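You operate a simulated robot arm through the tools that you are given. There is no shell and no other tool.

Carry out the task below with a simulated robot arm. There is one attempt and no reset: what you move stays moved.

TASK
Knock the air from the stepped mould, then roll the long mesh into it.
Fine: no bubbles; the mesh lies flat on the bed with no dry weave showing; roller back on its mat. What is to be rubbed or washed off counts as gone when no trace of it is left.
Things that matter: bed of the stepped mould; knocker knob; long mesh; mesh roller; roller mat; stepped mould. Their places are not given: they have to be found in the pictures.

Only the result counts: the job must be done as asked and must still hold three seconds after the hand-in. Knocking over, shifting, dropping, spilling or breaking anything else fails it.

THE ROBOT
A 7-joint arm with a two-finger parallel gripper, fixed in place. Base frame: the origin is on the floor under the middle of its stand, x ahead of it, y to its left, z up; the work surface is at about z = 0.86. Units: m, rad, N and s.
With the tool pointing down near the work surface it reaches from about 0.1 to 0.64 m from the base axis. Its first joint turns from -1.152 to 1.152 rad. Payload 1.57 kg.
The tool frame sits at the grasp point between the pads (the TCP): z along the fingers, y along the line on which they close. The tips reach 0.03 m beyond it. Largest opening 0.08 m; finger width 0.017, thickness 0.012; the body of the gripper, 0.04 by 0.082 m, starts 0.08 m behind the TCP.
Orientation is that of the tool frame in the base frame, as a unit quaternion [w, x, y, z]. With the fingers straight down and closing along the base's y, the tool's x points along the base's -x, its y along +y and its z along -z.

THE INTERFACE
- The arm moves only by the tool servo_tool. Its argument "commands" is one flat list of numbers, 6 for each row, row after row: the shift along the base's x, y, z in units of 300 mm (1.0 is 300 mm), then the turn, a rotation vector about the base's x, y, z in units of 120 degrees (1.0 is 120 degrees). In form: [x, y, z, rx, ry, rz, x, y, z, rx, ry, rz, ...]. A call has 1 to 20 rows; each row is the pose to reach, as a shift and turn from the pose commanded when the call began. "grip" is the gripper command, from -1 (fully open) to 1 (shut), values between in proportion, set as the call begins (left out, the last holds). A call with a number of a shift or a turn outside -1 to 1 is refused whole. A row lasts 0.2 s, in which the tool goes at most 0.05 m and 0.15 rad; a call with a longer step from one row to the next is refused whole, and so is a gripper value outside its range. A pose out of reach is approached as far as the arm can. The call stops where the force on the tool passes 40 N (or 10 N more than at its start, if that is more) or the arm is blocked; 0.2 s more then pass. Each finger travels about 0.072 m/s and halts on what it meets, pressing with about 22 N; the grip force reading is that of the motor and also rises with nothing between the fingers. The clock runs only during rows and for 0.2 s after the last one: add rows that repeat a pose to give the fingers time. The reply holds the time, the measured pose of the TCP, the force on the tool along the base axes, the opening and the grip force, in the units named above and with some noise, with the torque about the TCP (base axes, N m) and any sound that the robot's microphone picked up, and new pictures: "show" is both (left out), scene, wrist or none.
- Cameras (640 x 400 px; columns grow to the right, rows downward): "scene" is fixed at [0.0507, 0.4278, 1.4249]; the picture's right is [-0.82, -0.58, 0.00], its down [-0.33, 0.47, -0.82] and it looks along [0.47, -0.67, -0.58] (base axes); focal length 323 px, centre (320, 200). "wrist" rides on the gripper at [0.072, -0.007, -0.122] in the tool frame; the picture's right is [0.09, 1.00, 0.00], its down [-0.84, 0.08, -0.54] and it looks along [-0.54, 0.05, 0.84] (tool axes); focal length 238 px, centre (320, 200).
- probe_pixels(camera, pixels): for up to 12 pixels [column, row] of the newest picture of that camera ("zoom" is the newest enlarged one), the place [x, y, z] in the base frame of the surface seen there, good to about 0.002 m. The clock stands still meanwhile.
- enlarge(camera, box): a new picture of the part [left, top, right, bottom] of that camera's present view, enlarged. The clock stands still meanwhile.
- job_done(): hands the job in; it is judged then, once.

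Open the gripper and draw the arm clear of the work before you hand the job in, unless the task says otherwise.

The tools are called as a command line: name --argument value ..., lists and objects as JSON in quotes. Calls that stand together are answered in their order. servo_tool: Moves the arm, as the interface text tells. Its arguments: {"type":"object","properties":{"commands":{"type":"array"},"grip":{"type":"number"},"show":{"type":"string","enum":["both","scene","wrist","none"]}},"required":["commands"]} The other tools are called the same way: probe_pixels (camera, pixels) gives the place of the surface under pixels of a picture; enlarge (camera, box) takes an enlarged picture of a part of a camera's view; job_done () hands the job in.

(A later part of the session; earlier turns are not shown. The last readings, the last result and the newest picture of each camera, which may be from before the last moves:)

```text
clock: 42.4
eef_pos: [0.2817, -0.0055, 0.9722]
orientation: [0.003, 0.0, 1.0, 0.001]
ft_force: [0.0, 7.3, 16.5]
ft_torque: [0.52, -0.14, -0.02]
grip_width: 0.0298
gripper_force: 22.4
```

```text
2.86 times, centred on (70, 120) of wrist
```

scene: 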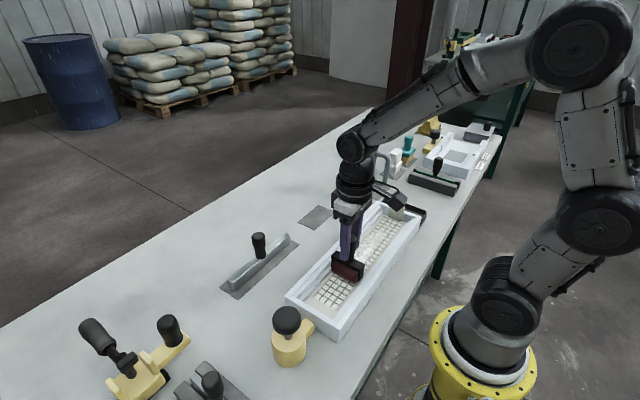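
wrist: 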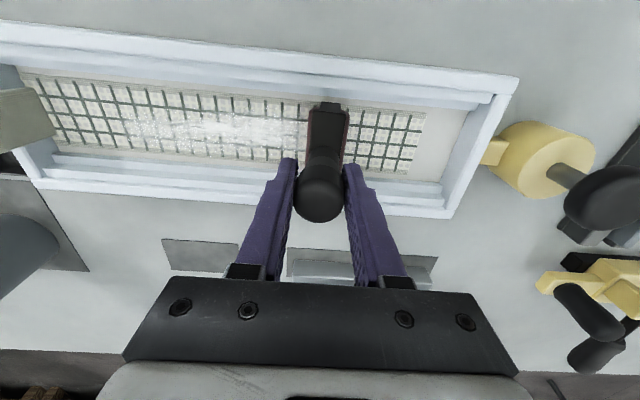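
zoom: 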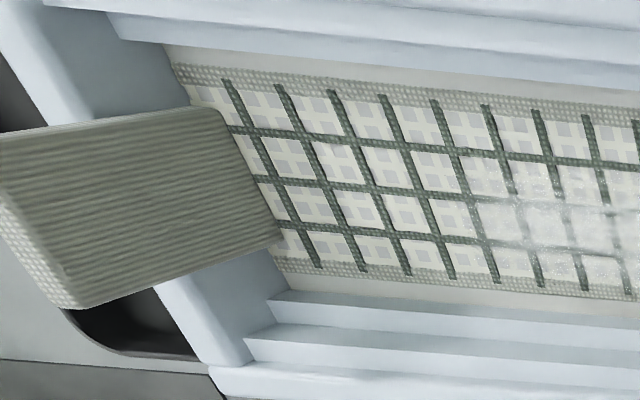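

The mesh slid 18 mm and now rests with its tab end against the −y wall, still flat in the bed (top z 0.878), mould unmoved. I ease the pressure slightly and roll on 0.10 m toward −y.

servo_tool --commands '[0, 0, 0.0025, 0, 0, 0, 0, -0.033, 0.0025, 0, 0, 0, 0, -0.066, 0.0025, 0, 0, 0, 0, -0.099, 0.0025, 0, 0, 0, 0, -0.132, 0.0025, 0, 0, 0, 0, -0.165, 0.0025, 0, 0, 0, 0, -0.198, 0.0025, 0, 0, 0, 0, -0.231, 0.0025, 0, 0, 0, 0, -0.264, 0.0025, 0, 0, 0, 0, -0.297, 0.0025, 0, 0, 0, 0, -0.333, 0.0025, 0, 0, 0]' --grip 1

enlarge --camera "scene" --box '[270, 190, 430, 340]'

enlarge --camera "wrist" --box '[150, 40, 620, 240]'

```text
clock: 44.8
eef_pos: [0.2809, -0.1066, 0.9739]
orientation: [0.001, -0.001, 1.0, 0.001]
ft_force: [0.2, -0.5, -3.0]
ft_torque: [0.02, -0.01, 0.0]
grip_width: 0.0294
gripper_force: 21.9
```

scene: 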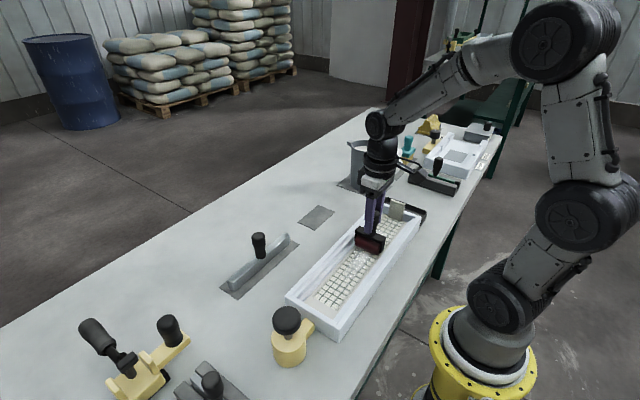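
wrist: 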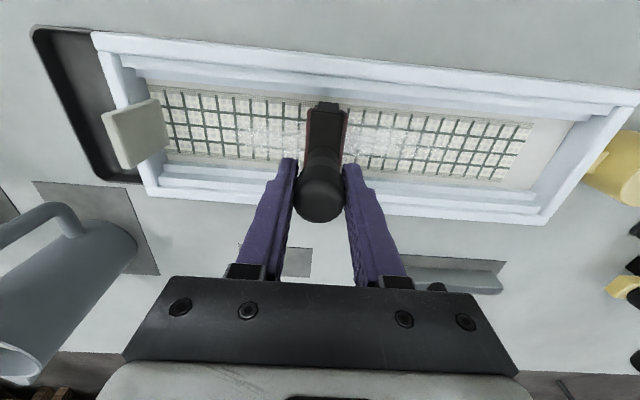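

```text
2.67 times, centred on (350, 265) of scene
```

zoom: 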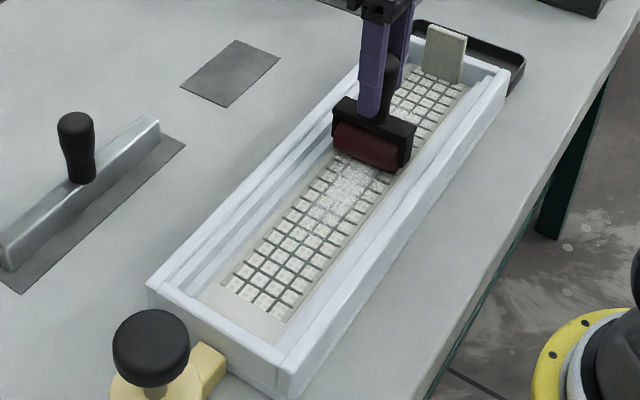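

```text
1.36 times, centred on (385, 140) of wrist
```

zoom: 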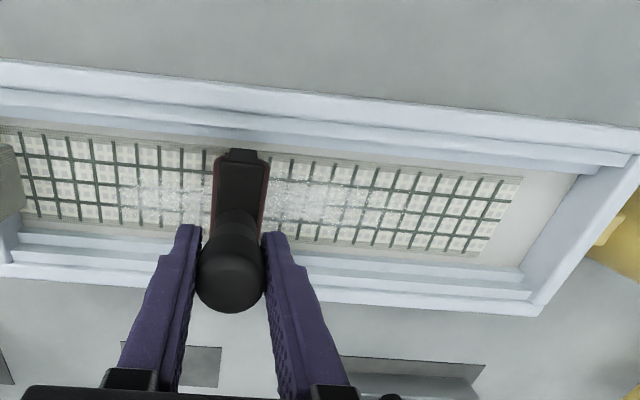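

The roller had lost contact (Fz −3 N is just its weight), so the white dry patch from (330,180) remains. I lower here in very small steps to find contact again.

servo_tool --commands '[0, 0, -0.0007, 0, 0, 0, 0, 0, -0.0014, 0, 0, 0, 0, 0, -0.0014, 0, 0, 0]' --grip 1 --show "none"

```text
clock: 45.5
eef_pos: [0.2809, -0.106, 0.9737]
orientation: [0.002, -0.001, 1.0, 0.001]
ft_force: [0.3, -0.2, -2.2]
ft_torque: [-0.01, 0.0, 0.03]
grip_width: 0.0294
gripper_force: 21.8
```

Still only the roller's weight shows. I lower a little further in small steps.

servo_tool --commands '[0, 0, -0.001, 0, 0, 0, 0, 0, -0.002, 0, 0, 0, 0, 0, -0.002, 0, 0, 0]' --grip 1 --show "none"

```text
clock: 46.4
eef_pos: [0.2812, -0.1045, 0.9729]
orientation: [0.003, 0.0, 1.0, 0.001]
ft_force: [-0.1, 1.4, 0.8]
ft_torque: [0.01, 0.0, -0.01]
grip_width: 0.029
gripper_force: 21.9
```

Light contact (about 3 N) now. I press about 0.4 mm more and roll on toward the tab, stopping at y ≈ −0.218.

servo_tool --commands '[0, 0, -0.0014, 0, 0, 0, 0, -0.036, -0.0014, 0, 0, 0, 0, -0.072, -0.0014, 0, 0, 0, 0, -0.108, -0.0014, 0, 0, 0, 0, -0.144, -0.0014, 0, 0, 0, 0, -0.18, -0.0014, 0, 0, 0]' --grip 1

enlarge --camera "scene" --box '[270, 190, 430, 340]'

enlarge --camera "wrist" --box '[150, 40, 620, 240]'

```text
clock: 47.8
eef_pos: [0.2805, -0.1585, 0.972]
orientation: [0.001, 0.0, 1.0, 0.003]
ft_force: [-0.9, 4.9, 9.2]
ft_torque: [0.42, -0.05, 0.04]
grip_width: 0.0294
gripper_force: 21.7
```

scene: 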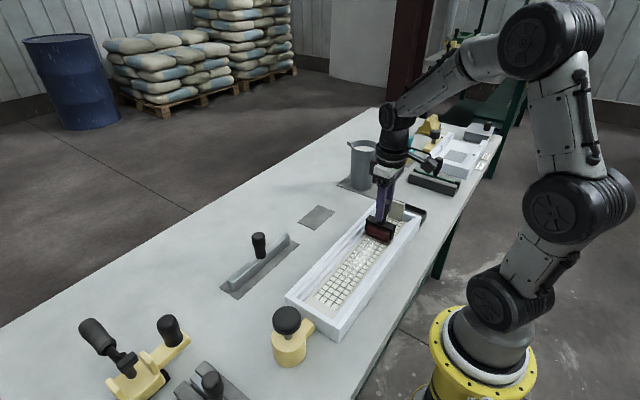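
wrist: 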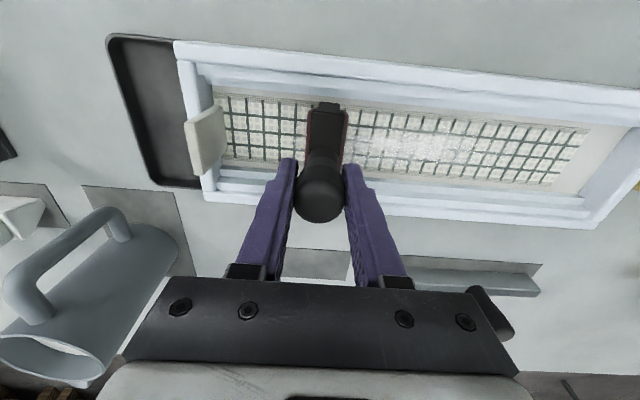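

```text
2.67 times, centred on (350, 265) of scene
```

zoom: 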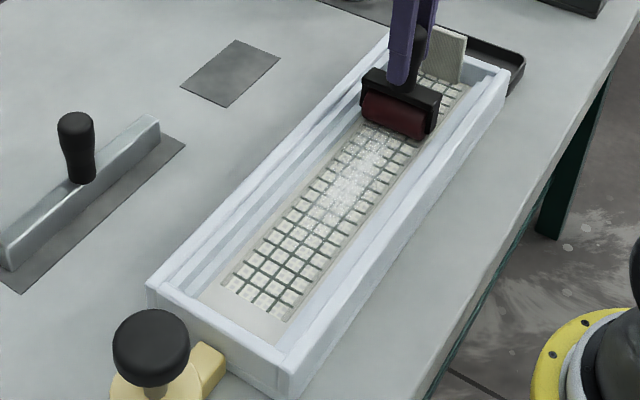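

```text
1.36 times, centred on (385, 140) of wrist
```

zoom: 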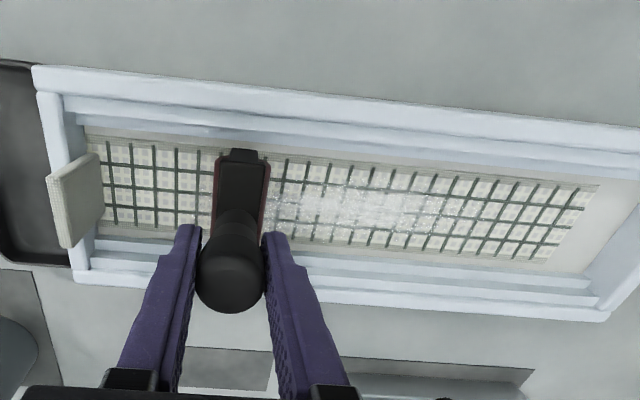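

The patch fades where contact was held (Fz 9 N). I continue to y ≈ −0.215 near the tab.

servo_tool --commands '[0, -0.036, 0, 0, 0, 0, 0, -0.072, 0, 0, 0, 0, 0, -0.108, 0, 0, 0, 0, 0, -0.144, 0, 0, 0, 0, 0, -0.18, 0, 0, 0, 0, 0, -0.18, 0, 0, 0, 0]' --grip 1 --show "scene"

enlarge --camera "scene" --box '[350, 160, 450, 240]'

```text
clock: 49.1
eef_pos: [0.2815, -0.2142, 0.9726]
orientation: [0.002, -0.001, 1.0, 0.001]
ft_force: [0.1, 5.3, 8.2]
ft_torque: [0.33, -0.01, -0.02]
grip_width: 0.0297
gripper_force: 22.5
```

scene: 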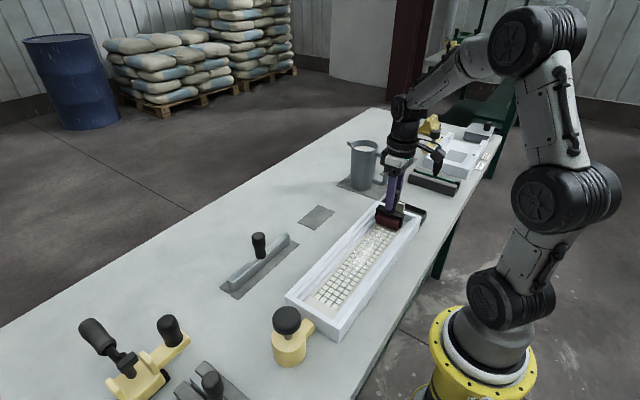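

```text
5.00 times, centred on (400, 200) of scene
```

zoom: 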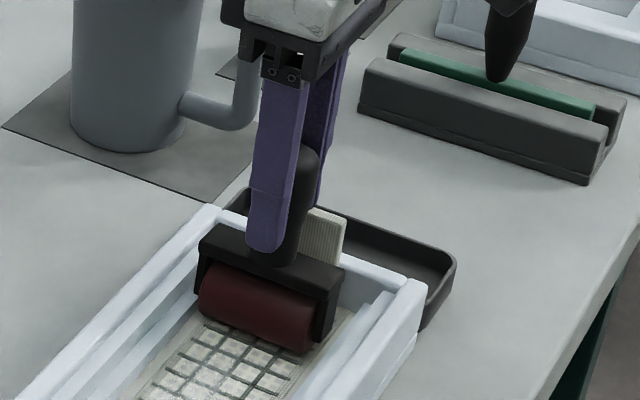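

The roller is near the tab with about 11 N contact. I lift 6 mm, go back over to y ≈ +0.07 and lower to contact for another one-way pass.

servo_tool --commands '[0, 0, 0.02, 0, 0, 0, 0, 0.12, 0.025, 0, 0, 0, 0, 0.26, 0.025, 0, 0, 0, 0, 0.4, 0.025, 0, 0, 0, 0, 0.54, 0.025, 0, 0, 0, 0, 0.68, 0.025, 0, 0, 0, 0, 0.82, 0.025, 0, 0, 0, 0, 0.95, 0.025, 0, 0, 0, 0, 0.95, 0.01, 0, 0, 0, 0, 0.95, 0.003, 0, 0, 0, 0, 0.95, 0.003, 0, 0, 0]' --grip 1

enlarge --camera "wrist" --box '[0, 30, 400, 230]'

enlarge --camera "scene" --box '[300, 190, 430, 320]'

```text
clock: 51.5
eef_pos: [0.2807, 0.0705, 0.9727]
orientation: [0.001, 0.0, 1.0, 0.001]
ft_force: [0.5, -0.1, -3.4]
ft_torque: [-0.01, -0.04, 0.02]
grip_width: 0.0294
gripper_force: 21.5
```

scene: 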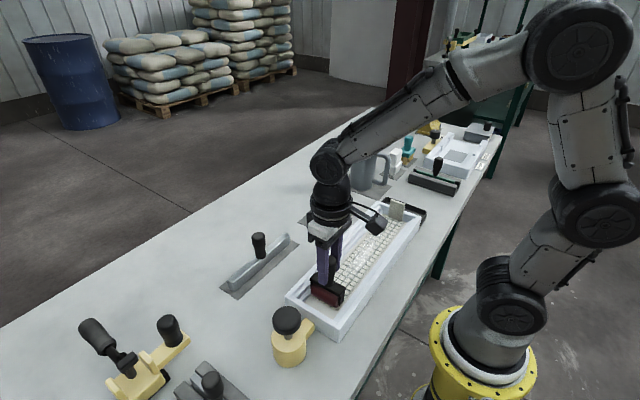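
wrist: 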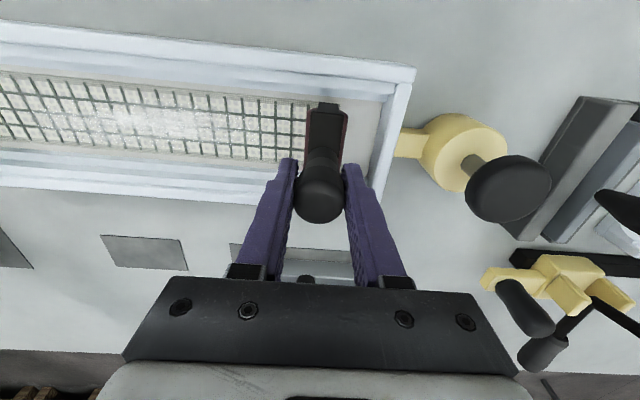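

```text
1.60 times, centred on (200, 130) of wrist
```

zoom: 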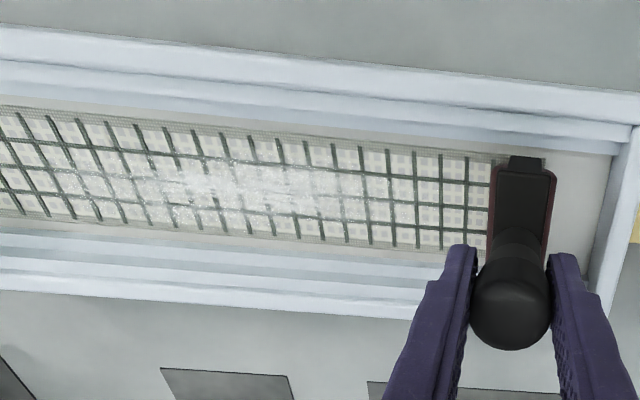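

```text
3.08 times, centred on (365, 255) of scene
```

zoom: 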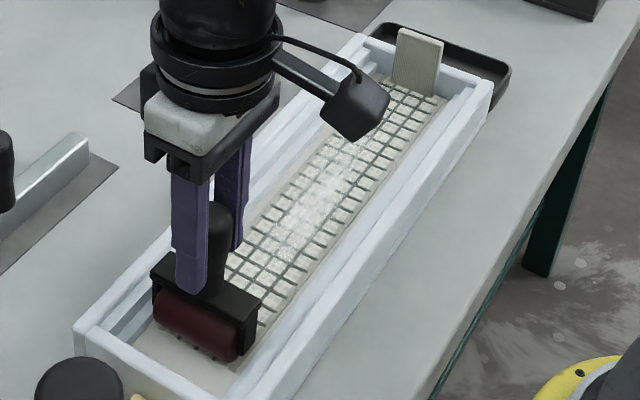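

The white dry patch still spans about zoom (150–350,190). I lower to the press level and roll the first part of the pass toward −y at steady contact.

servo_tool --commands '[0, 0, -0.002, 0, 0, 0, 0, 0, -0.0037, 0, 0, 0, 0, -0.035, -0.0037, 0, 0, 0, 0, -0.07, -0.0037, 0, 0, 0, 0, -0.105, -0.0037, 0, 0, 0, 0, -0.14, -0.0037, 0, 0, 0]' --grip 1 --show "none"

```text
clock: 53.0
eef_pos: [0.2805, 0.0292, 0.9719]
orientation: [0.003, 0.0, 1.0, 0.002]
ft_force: [0.6, 5.4, 7.2]
ft_torque: [0.34, -0.03, 0.02]
grip_width: 0.0291
gripper_force: 22.2
```

Contact is about 10 N with Fy 5 N. I keep the level and roll on across the dry patch to y ≈ −0.15.

servo_tool --commands '[0, -0.03, 0, 0, 0, 0, 0, -0.06, 0, 0, 0, 0, 0, -0.09, 0, 0, 0, 0, 0, -0.12, 0, 0, 0, 0, 0, -0.15, 0, 0, 0, 0, 0, -0.18, 0, 0, 0, 0, 0, -0.21, 0, 0, 0, 0, 0, -0.24, 0, 0, 0, 0, 0, -0.27, 0, 0, 0, 0, 0, -0.3, 0, 0, 0, 0, 0, -0.33, 0, 0, 0, 0, 0, -0.36, 0, 0, 0, 0, 0, -0.39, 0, 0, 0, 0, 0, -0.42, 0, 0, 0, 0, 0, -0.45, 0, 0, 0, 0, 0, -0.48, 0, 0, 0, 0, 0, -0.51, 0, 0, 0, 0, 0, -0.54, 0, 0, 0, 0, 0, -0.57, 0, 0, 0, 0, 0, -0.6, 0, 0, 0, 0]' --grip 1

enlarge --camera "wrist" --box '[150, 30, 640, 240]'

enlarge --camera "scene" --box '[290, 200, 420, 330]'

```text
clock: 57.1
eef_pos: [0.2805, -0.1495, 0.9724]
orientation: [0.0, -0.002, 1.0, 0.002]
ft_force: [0.6, 6.0, 8.4]
ft_torque: [0.4, -0.12, 0.0]
grip_width: 0.0297
gripper_force: 21.6
```

scene: 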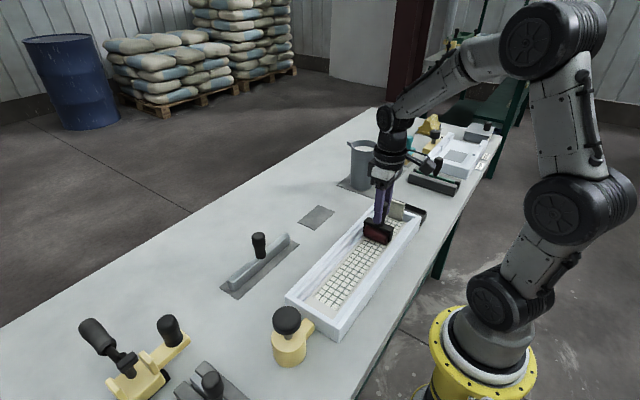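
wrist: 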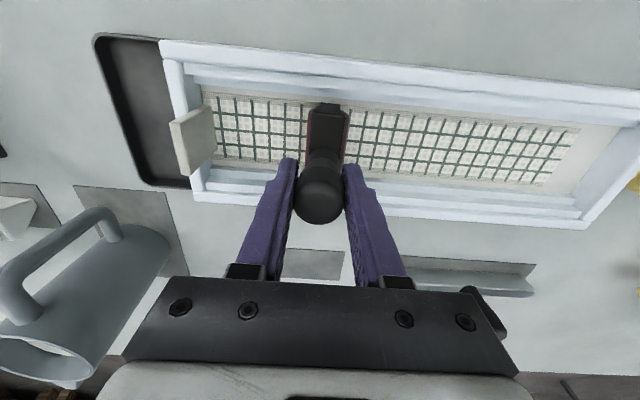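

```text
1.31 times, centred on (395, 135) of wrist
```

zoom: 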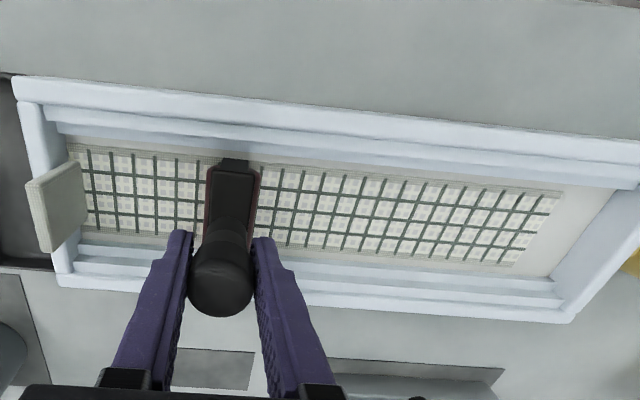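

```text
3.08 times, centred on (355, 265) of scene
```

zoom: 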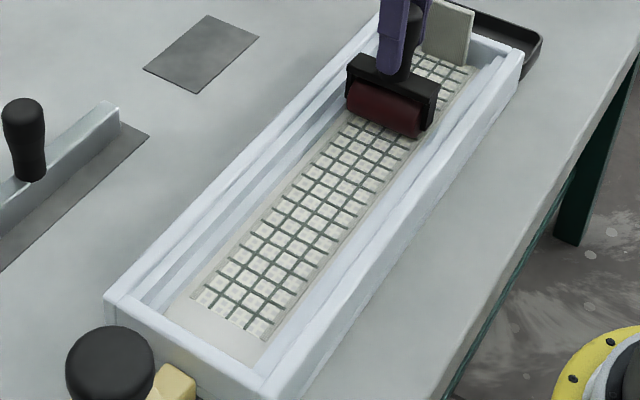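

The white patch is gone behind the roller. I finish the pass to y ≈ −0.214, then lift the roller straight up.

servo_tool --commands '[0, -0.03, 0, 0, 0, 0, 0, -0.06, 0, 0, 0, 0, 0, -0.09, 0, 0, 0, 0, 0, -0.12, 0, 0, 0, 0, 0, -0.15, 0, 0, 0, 0, 0, -0.18, 0, 0, 0, 0, 0, -0.21, 0, 0, 0, 0, 0, -0.21, 0.0, 0, 0, 0, 0, -0.205, 0.03, 0, 0, 0, 0, -0.2, 0.15, 0, 0, 0, 0, -0.2, 0.3, 0, 0, 0, 0, -0.2, 0.36, 0, 0, 0]' --grip 1

enlarge --camera "wrist" --box '[150, 30, 640, 240]'

enlarge --camera "scene" --box '[290, 190, 430, 330]'

```text
clock: 59.8
eef_pos: [0.2808, -0.2114, 1.0802]
orientation: [0.002, 0.0, 1.0, 0.002]
ft_force: [-0.5, -0.1, -2.4]
ft_torque: [0.01, 0.03, 0.0]
grip_width: 0.0291
gripper_force: 21.9
```

scene: 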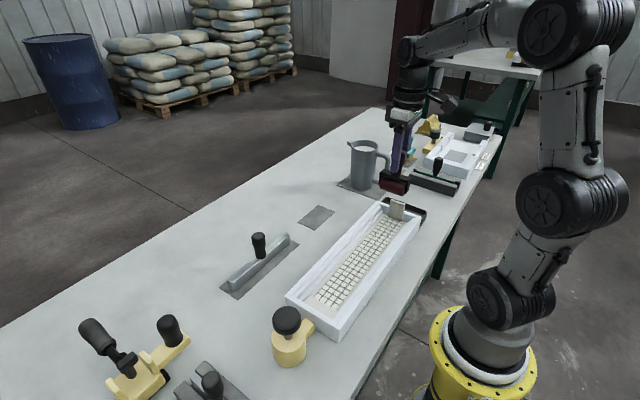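
wrist: 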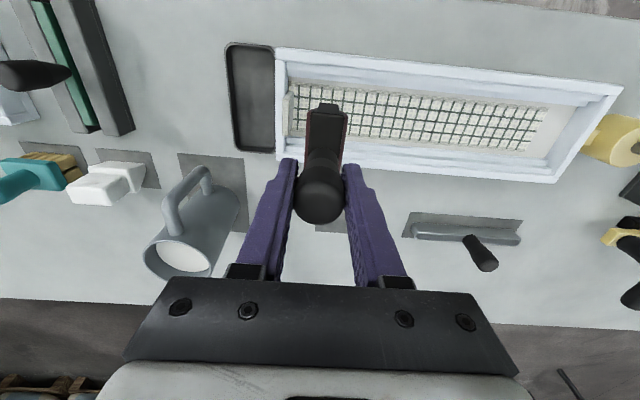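

```text
1.31 times, centred on (395, 135) of wrist
```

zoom: 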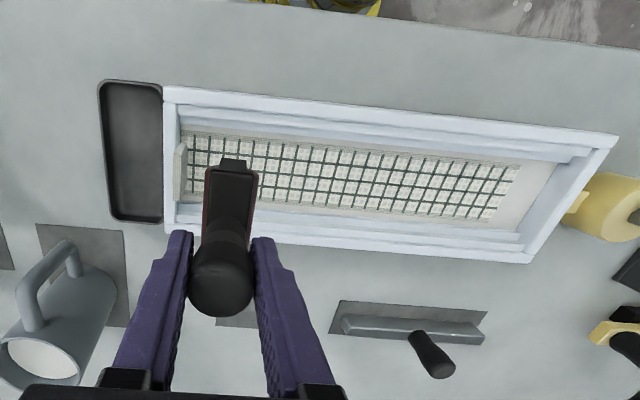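

```text
2.86 times, centred on (360, 260) of scene
```

zoom: 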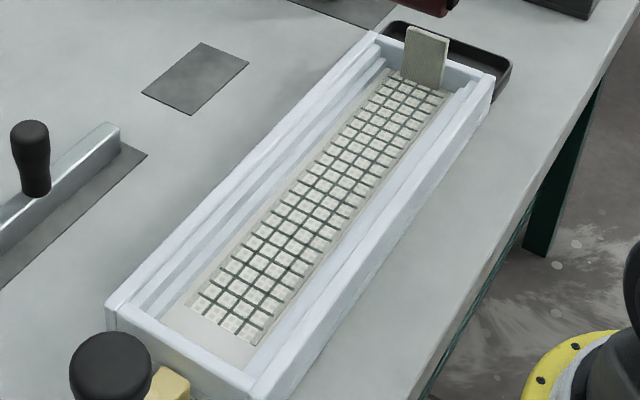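

No white patch is visible any more. I enlarge several parts of the mesh to look for faint traces.

enlarge --camera "scene" --box '[305, 265, 365, 320]'

enlarge --camera "scene" --box '[330, 235, 390, 290]'

enlarge --camera "scene" --box '[355, 195, 425, 255]'

probe_pixels --camera "scene" --pixels '[[320, 300], [335, 285], [350, 265], [365, 250], [380, 232], [390, 222], [400, 206], [393, 204], [340, 280], [372, 240]]'

```text
7.27 times, centred on (335, 292) of scene
```

zoom: 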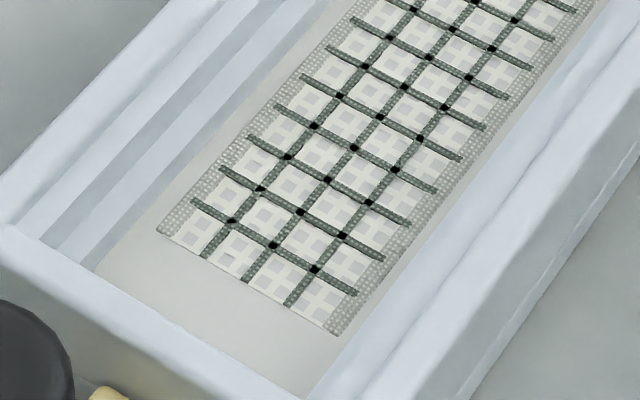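

```text
7.27 times, centred on (360, 262) of scene
```

zoom: 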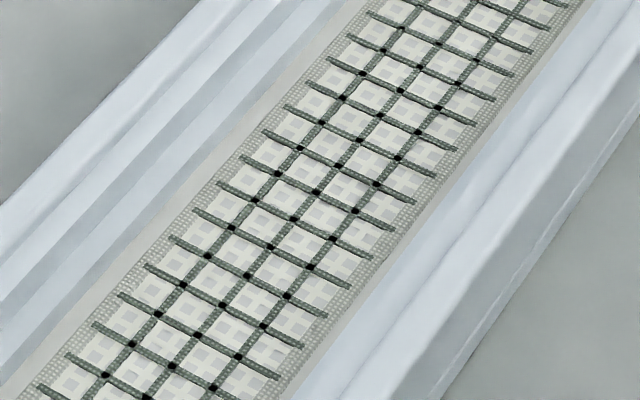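

```text
6.67 times, centred on (390, 225) of scene
```

zoom: 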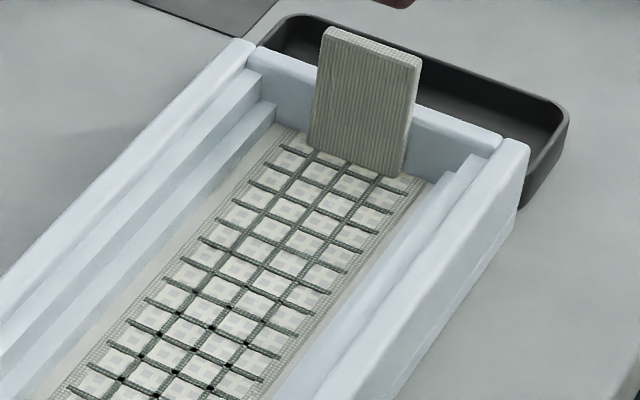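

```text
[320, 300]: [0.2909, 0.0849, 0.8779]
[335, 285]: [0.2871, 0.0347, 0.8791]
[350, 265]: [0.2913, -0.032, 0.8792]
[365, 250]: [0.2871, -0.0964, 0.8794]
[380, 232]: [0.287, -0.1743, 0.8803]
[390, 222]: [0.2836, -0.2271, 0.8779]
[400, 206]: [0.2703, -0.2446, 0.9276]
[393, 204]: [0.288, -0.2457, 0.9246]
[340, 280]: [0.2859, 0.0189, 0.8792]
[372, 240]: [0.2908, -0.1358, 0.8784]
```

The mesh looks clean and flat (z 0.878–0.880), though a couple of cells show faint lighter marks. I enlarge those further.

enlarge --camera "scene" --box '[315, 275, 345, 300]'

enlarge --camera "scene" --box '[345, 245, 380, 275]'

enlarge --camera "wrist" --box '[340, 80, 560, 180]'

```text
16.00 times, centred on (330, 288) of scene
```

zoom: 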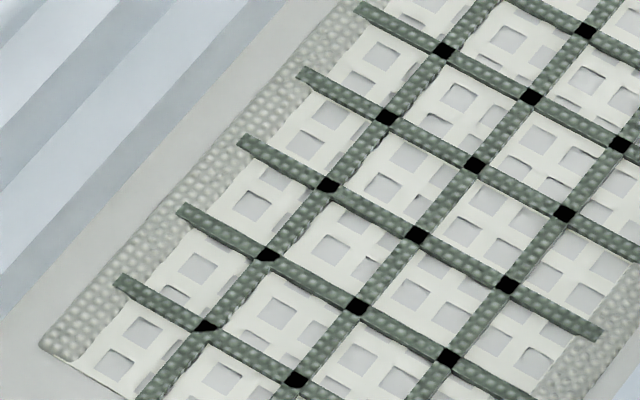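

```text
13.33 times, centred on (362, 260) of scene
```

zoom: 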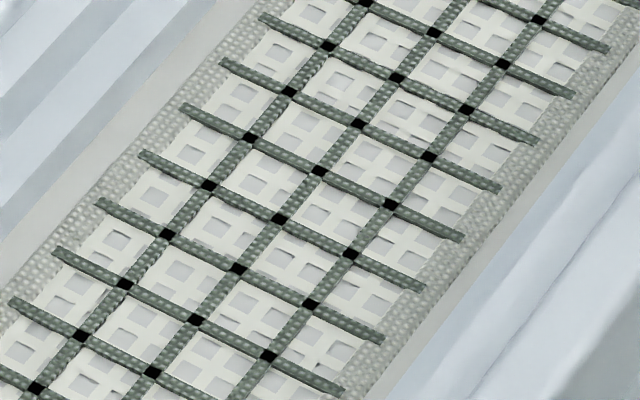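

```text
2.91 times, centred on (450, 130) of wrist
```

zoom: 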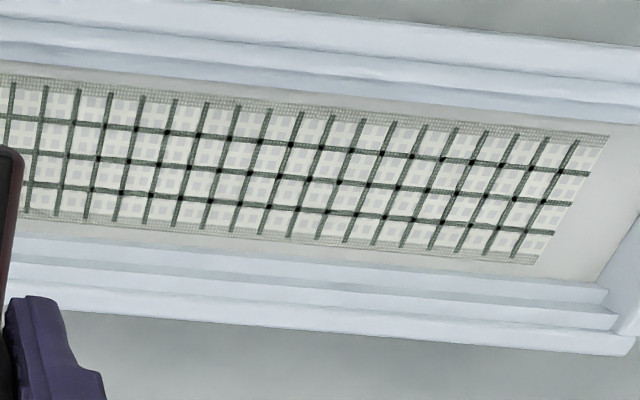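

No haze remains, but small black dots show at many crossings between about y −0.14 and +0.07. I enlarge both a dotted and an undotted part to understand them.

enlarge --camera "scene" --box '[364, 232, 384, 248]'

enlarge --camera "wrist" --box '[340, 85, 420, 145]'

enlarge --camera "wrist" --box '[460, 95, 560, 165]'

```text
16.00 times, centred on (374, 240) of scene
```

zoom: 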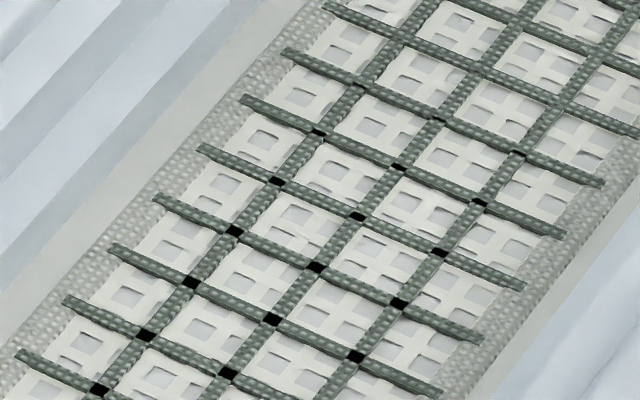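

```text
6.67 times, centred on (380, 115) of wrist
```

zoom: 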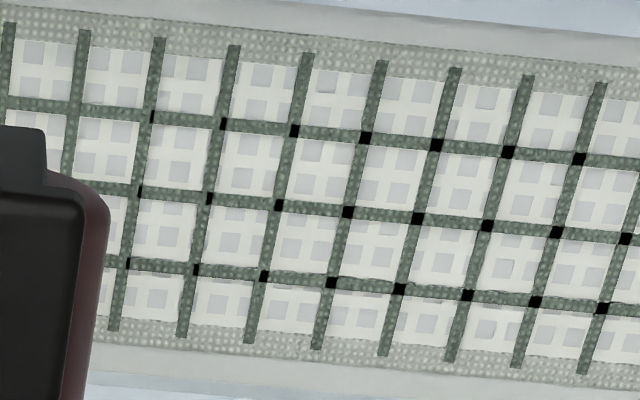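

```text
5.71 times, centred on (510, 130) of wrist
```

zoom: 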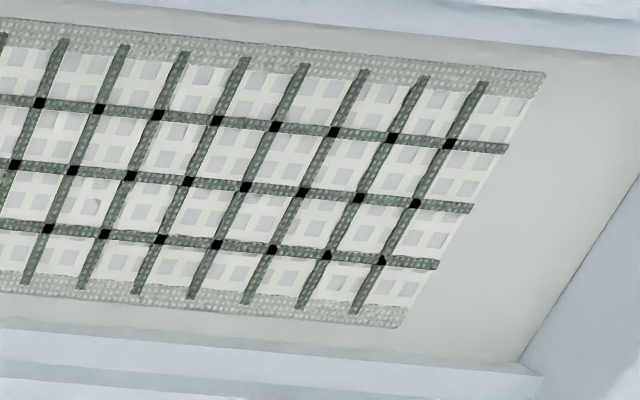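

The dots are part of the strand pattern (they drift along the crossings and show in both views), and no haze is left. For safety I make one more full light pass: go back to y ≈ +0.075 and lower to the press level.

servo_tool --commands '[0, 0.12, 0, 0, 0, 0, 0, 0.26, 0, 0, 0, 0, 0, 0.4, 0, 0, 0, 0, 0, 0.54, 0, 0, 0, 0, 0, 0.68, 0, 0, 0, 0, 0, 0.82, 0, 0, 0, 0, 0, 0.955, 0, 0, 0, 0, 0, 0.955, -0.15, 0, 0, 0, 0, 0.955, -0.28, 0, 0, 0, 0, 0.955, -0.335, 0, 0, 0, 0, 0.955, -0.352, 0, 0, 0, 0, 0.955, -0.358, 0, 0, 0, 0, 0.955, -0.358, 0, 0, 0]' --grip 1 --show "both"

```text
clock: 62.5
eef_pos: [0.2801, 0.0772, 0.9722]
orientation: [0.002, -0.001, 1.0, 0.001]
ft_force: [0.2, 0.6, -3.3]
ft_torque: [0.0, 0.0, 0.01]
grip_width: 0.0292
gripper_force: 22.2
```

scene: 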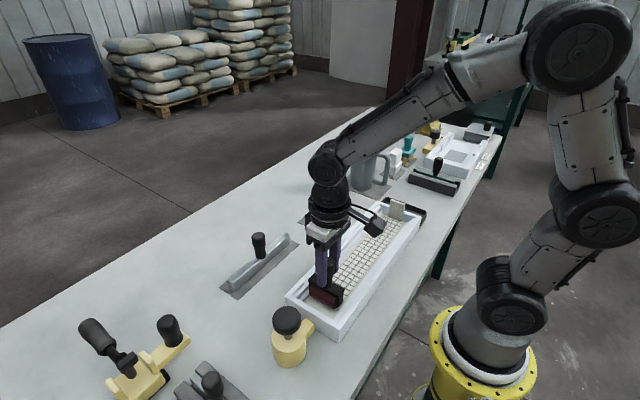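
wrist: 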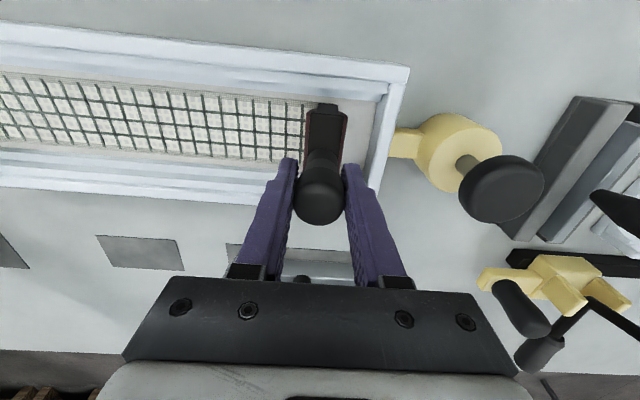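

Just above contact. I lower 0.9 mm more and roll the first part of the pass, reading the force.

servo_tool --commands '[0, 0, -0.0015, 0, 0, 0, 0, 0, -0.003, 0, 0, 0, 0, -0.035, -0.003, 0, 0, 0, 0, -0.07, -0.003, 0, 0, 0, 0, -0.105, -0.003, 0, 0, 0]' --grip 1 --show "none"

```text
clock: 63.8
eef_pos: [0.2822, 0.0462, 0.9717]
orientation: [0.003, 0.0, 1.0, 0.002]
ft_force: [0.9, 3.1, 2.2]
ft_torque: [0.19, -0.04, 0.03]
grip_width: 0.0292
gripper_force: 22.2
```

Contact is about 5 N. I press a touch more (0.2 mm) and roll on to y ≈ −0.13.

servo_tool --commands '[0, -0.02, -0.0008, 0, 0, 0, 0, -0.05, -0.0008, 0, 0, 0, 0, -0.08, -0.0008, 0, 0, 0, 0, -0.11, -0.0008, 0, 0, 0, 0, -0.14, -0.0008, 0, 0, 0, 0, -0.17, -0.0008, 0, 0, 0, 0, -0.2, -0.0008, 0, 0, 0, 0, -0.23, -0.0008, 0, 0, 0, 0, -0.26, -0.0008, 0, 0, 0, 0, -0.29, -0.0008, 0, 0, 0, 0, -0.32, -0.0008, 0, 0, 0, 0, -0.35, -0.0008, 0, 0, 0, 0, -0.38, -0.0008, 0, 0, 0, 0, -0.41, -0.0008, 0, 0, 0, 0, -0.44, -0.0008, 0, 0, 0, 0, -0.47, -0.0008, 0, 0, 0, 0, -0.5, -0.0008, 0, 0, 0, 0, -0.53, -0.0008, 0, 0, 0, 0, -0.56, -0.0008, 0, 0, 0, 0, -0.59, -0.0008, 0, 0, 0]' --grip 1 --show "none"

```text
clock: 68.0
eef_pos: [0.2816, -0.1326, 0.971]
orientation: [0.002, -0.001, 1.0, 0.002]
ft_force: [-0.2, 6.8, 10.9]
ft_torque: [0.44, -0.09, 0.06]
grip_width: 0.0297
gripper_force: 22.2
```

Contact is about 13 N. I finish the pass to y ≈ −0.214 and lift the roller well clear.

servo_tool --commands '[0, -0.03, 0, 0, 0, 0, 0, -0.06, 0, 0, 0, 0, 0, -0.09, 0, 0, 0, 0, 0, -0.12, 0, 0, 0, 0, 0, -0.15, 0, 0, 0, 0, 0, -0.18, 0, 0, 0, 0, 0, -0.21, 0, 0, 0, 0, 0, -0.24, 0, 0, 0, 0, 0, -0.265, 0, 0, 0, 0, 0, -0.265, 0, 0, 0, 0, 0, -0.262, 0.03, 0, 0, 0, 0, -0.26, 0.15, 0, 0, 0, 0, -0.26, 0.3, 0, 0, 0, 0, -0.26, 0.4, 0, 0, 0]' --grip 1

enlarge --camera "scene" --box '[290, 190, 430, 330]'

enlarge --camera "wrist" --box '[270, 70, 590, 190]'

```text
clock: 71.0
eef_pos: [0.2796, -0.2099, 1.0931]
orientation: [0.002, -0.001, 1.0, 0.001]
ft_force: [0.1, -0.6, -2.3]
ft_torque: [-0.03, -0.01, 0.0]
grip_width: 0.0294
gripper_force: 22.6
```

scene: 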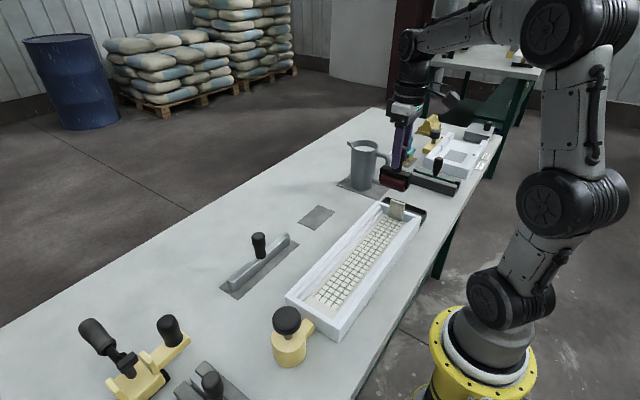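
wrist: 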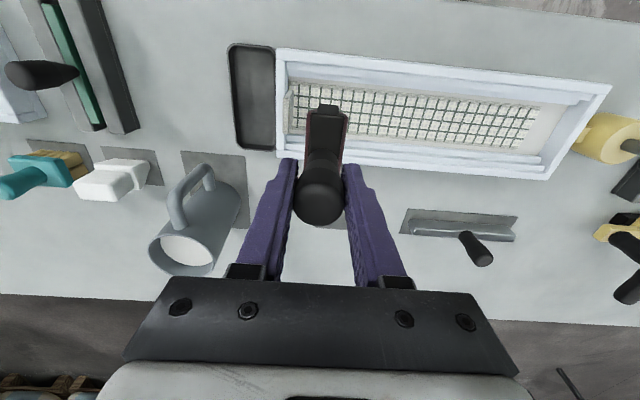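

```text
2.86 times, centred on (360, 260) of scene
```

zoom: 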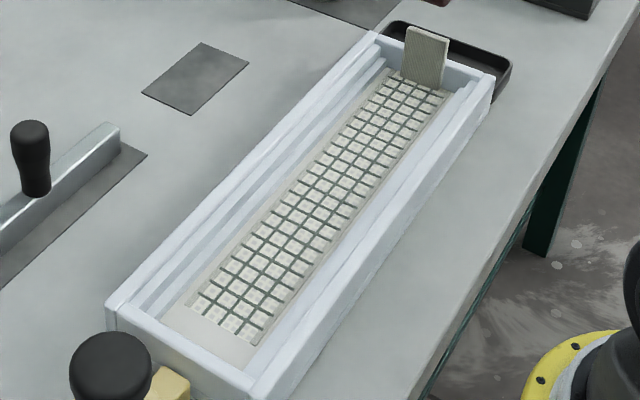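

```text
2.00 times, centred on (430, 130) of wrist
```

zoom: 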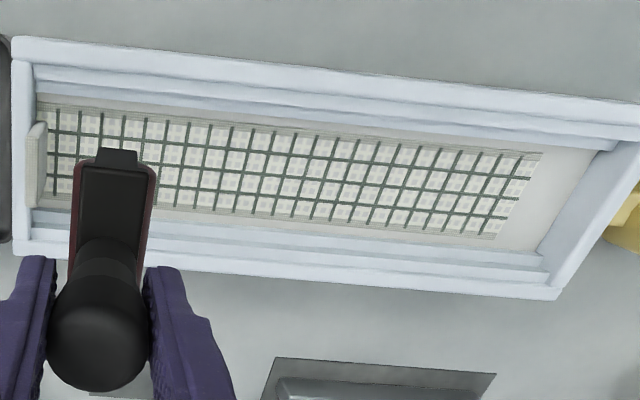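

The mesh is flat and clean everywhere. I carry the roller back above its mat, turning the tool −90° again.

servo_tool --commands '[0.053, 0.0169, 0, 0, 0, -0.0625, 0.106, 0.0338, 0, 0, 0, -0.125, 0.159, 0.0508, 0, 0, 0, -0.1875, 0.212, 0.0677, 0, 0, 0, -0.25, 0.265, 0.0846, 0, 0, 0, -0.3125, 0.318, 0.1015, 0, 0, 0, -0.375, 0.371, 0.1184, 0, 0, 0, -0.4375, 0.424, 0.1353, 0, 0, 0, -0.5, 0.477, 0.1523, 0, 0, 0, -0.5625, 0.53, 0.1692, 0, 0, 0, -0.625, 0.583, 0.1861, 0, 0, 0, -0.6875, 0.636, 0.203, 0, 0, 0, -0.75, 0.636, 0.203, -0.1, 0, 0, -0.75, 0.636, 0.203, -0.2, 0, 0, -0.75, 0.636, 0.203, -0.3, 0, 0, -0.75, 0.636, 0.203, -0.35, 0, 0, -0.75, 0.636, 0.203, -0.35, 0, 0, -0.75]' --grip 1

enlarge --camera "scene" --box '[270, 140, 370, 240]'

enlarge --camera "wrist" --box '[240, 60, 400, 240]'

```text
clock: 74.5
eef_pos: [0.4708, -0.1488, 0.9882]
orientation: [0.001, 0.707, 0.707, -0.001]
ft_force: [0.1, 0.3, -2.3]
ft_torque: [0.01, 0.01, -0.02]
grip_width: 0.0292
gripper_force: 22.1
```

scene: 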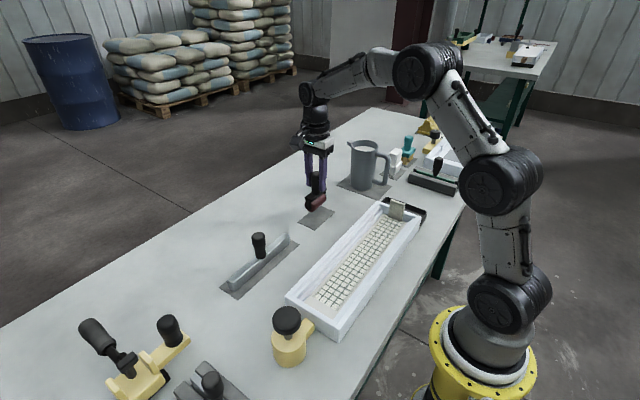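
wrist: 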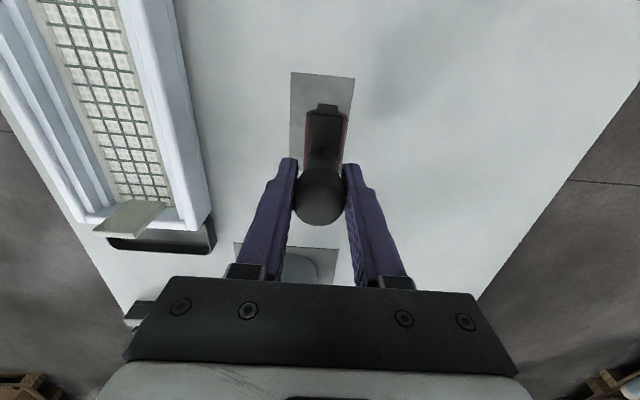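

```text
4.00 times, centred on (320, 190) of scene
```

zoom: 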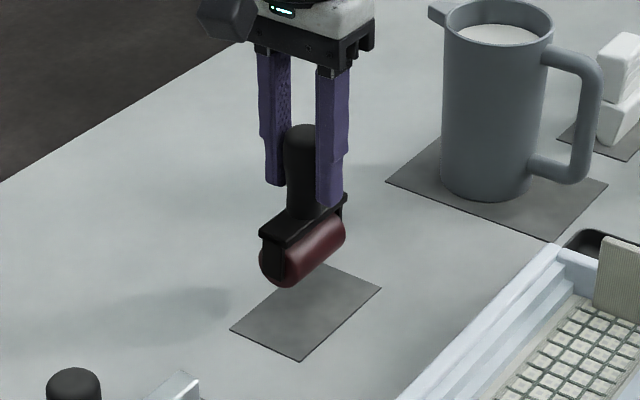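

```text
2.22 times, centred on (320, 150) of wrist
```

zoom: 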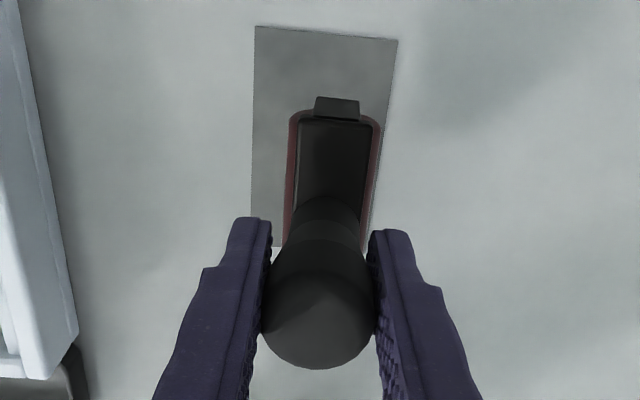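

The roller hangs about 30 mm above its mat, aligned as before. I lower gently until it touches.

servo_tool --commands '[0, 0, -0.05, 0, 0, 0, 0, 0, -0.08, 0, 0, 0, 0, 0, -0.093, 0, 0, 0, 0, 0, -0.1, 0, 0, 0, 0, 0, -0.104, 0, 0, 0, 0, 0, -0.104, 0, 0, 0]' --grip 1

enlarge --camera "scene" --box '[270, 140, 370, 240]'

```text
clock: 76.0
eef_pos: [0.4723, -0.1493, 0.9554]
orientation: [0.003, 0.707, 0.707, -0.001]
ft_force: [-0.3, -0.3, -3.5]
ft_torque: [0.03, 0.03, 0.05]
grip_width: 0.0293
gripper_force: 21.7
```

scene: 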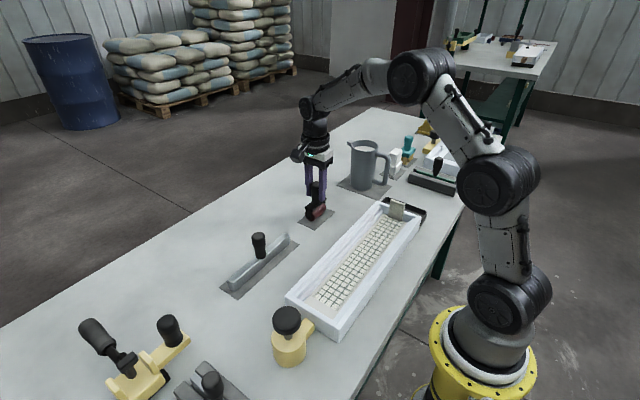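
wrist: 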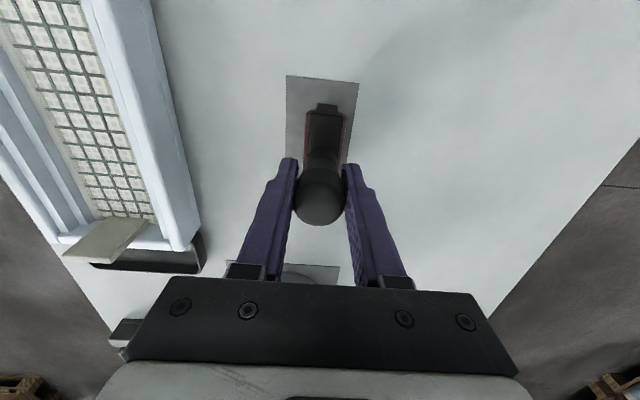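

```text
4.00 times, centred on (320, 190) of scene
```

zoom: 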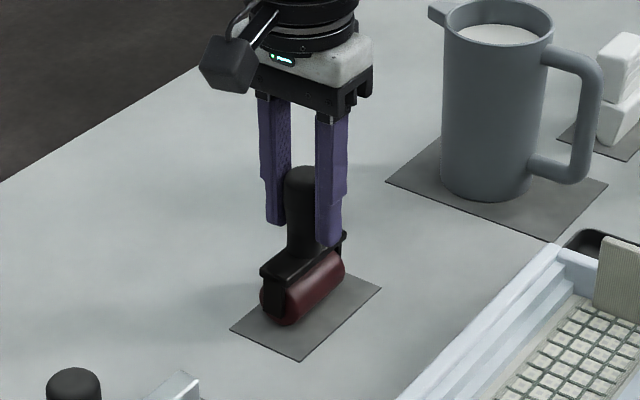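

No contact yet (still the roller's weight only). I lower another 2 mm in small steps.

servo_tool --commands '[0, 0, -0.0023, 0, 0, 0, 0, 0, -0.0046, 0, 0, 0, 0, 0, -0.0067, 0, 0, 0, 0, 0, -0.0067, 0, 0, 0]' --grip 1 --show "scene"

enlarge --camera "scene" --box '[290, 170, 350, 235]'

```text
clock: 77.0
eef_pos: [0.4725, -0.1492, 0.954]
orientation: [0.003, 0.707, 0.708, 0.0]
ft_force: [-0.2, 1.3, 3.9]
ft_torque: [-0.12, 0.14, -0.02]
grip_width: 0.0288
gripper_force: 21.8
```

scene: 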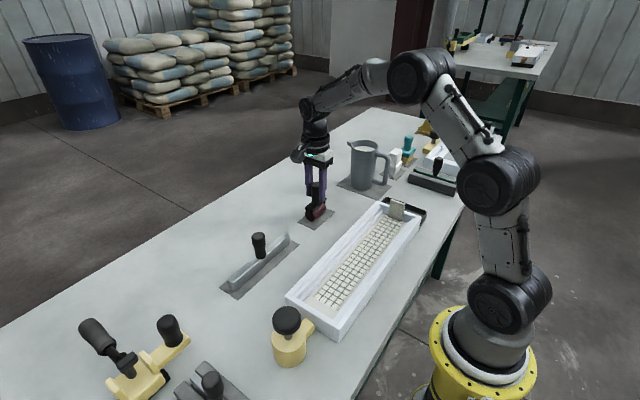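

```text
6.15 times, centred on (320, 202) of scene
```

zoom: 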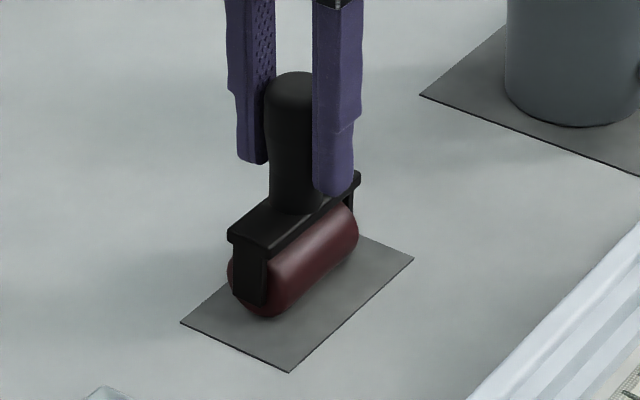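

Contact is about 7 N. I probe the frame plate at both ends to see whether the roller is tilted in the grip.

probe_pixels --camera "zoom" --pixels '[[235, 235], [270, 240], [352, 182], [300, 220], [258, 222], [265, 300], [345, 250], [290, 80], [270, 305], [250, 300], [355, 185], [240, 245]]'

enlarge --camera "wrist" --box '[260, 60, 380, 240]'

```text
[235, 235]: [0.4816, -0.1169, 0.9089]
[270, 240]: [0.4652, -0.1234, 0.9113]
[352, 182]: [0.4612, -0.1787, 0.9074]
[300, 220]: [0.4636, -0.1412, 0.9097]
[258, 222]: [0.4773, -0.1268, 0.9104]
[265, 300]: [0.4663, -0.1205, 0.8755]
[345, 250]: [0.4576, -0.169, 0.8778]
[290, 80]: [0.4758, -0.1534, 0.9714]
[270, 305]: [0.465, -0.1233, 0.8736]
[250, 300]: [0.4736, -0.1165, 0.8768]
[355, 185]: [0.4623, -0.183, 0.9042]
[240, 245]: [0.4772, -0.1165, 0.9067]
```

```text
2.22 times, centred on (320, 150) of wrist
```

zoom: 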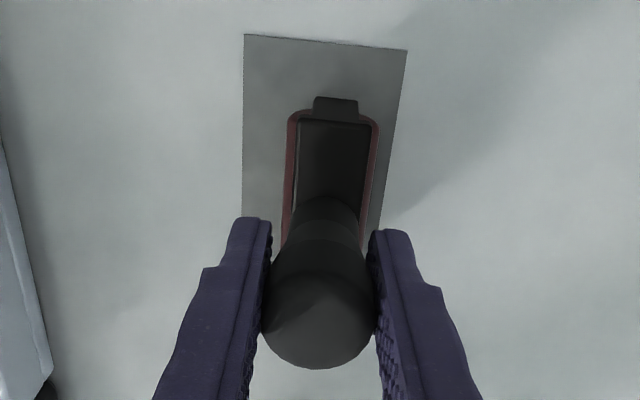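

The roller sits within the mat (y −0.183…−0.117, x ≈ 0.47) with only 2–3 mm tilt, so it will settle flat. I open the fingers to release it.

servo_tool --commands '[0, 0, 0.0005, 0, 0, 0, 0, 0, 0.0005, 0, 0, 0, 0, 0, 0.0005, 0, 0, 0, 0, 0, 0.0005, 0, 0, 0]' --grip -0.5

enlarge --camera "scene" --box '[290, 170, 350, 235]'

```text
clock: 78.0
eef_pos: [0.4723, -0.1497, 0.9533]
orientation: [0.002, 0.707, 0.708, -0.001]
ft_force: [0.2, -0.5, 0.1]
ft_torque: [0.02, -0.01, 0.03]
grip_width: 0.0603
gripper_force: 0.1
```

scene: 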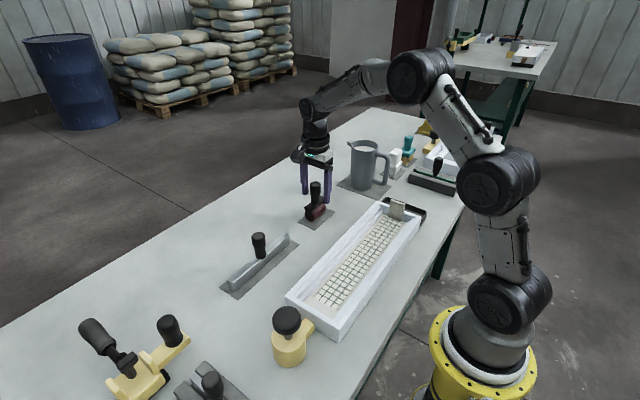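
wrist: 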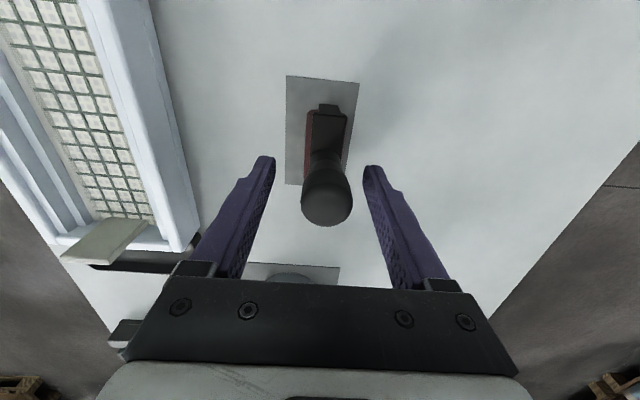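

```text
6.15 times, centred on (320, 202) of scene
```

zoom: 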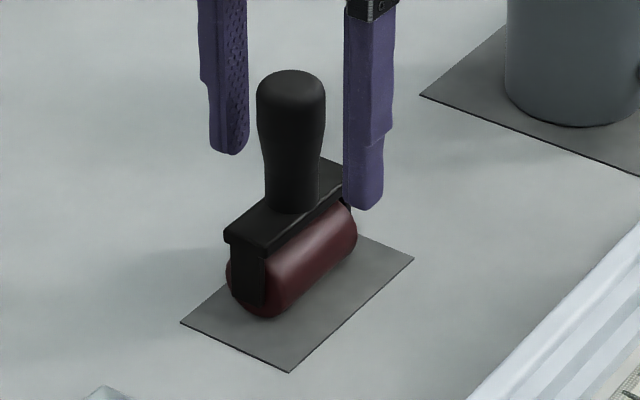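

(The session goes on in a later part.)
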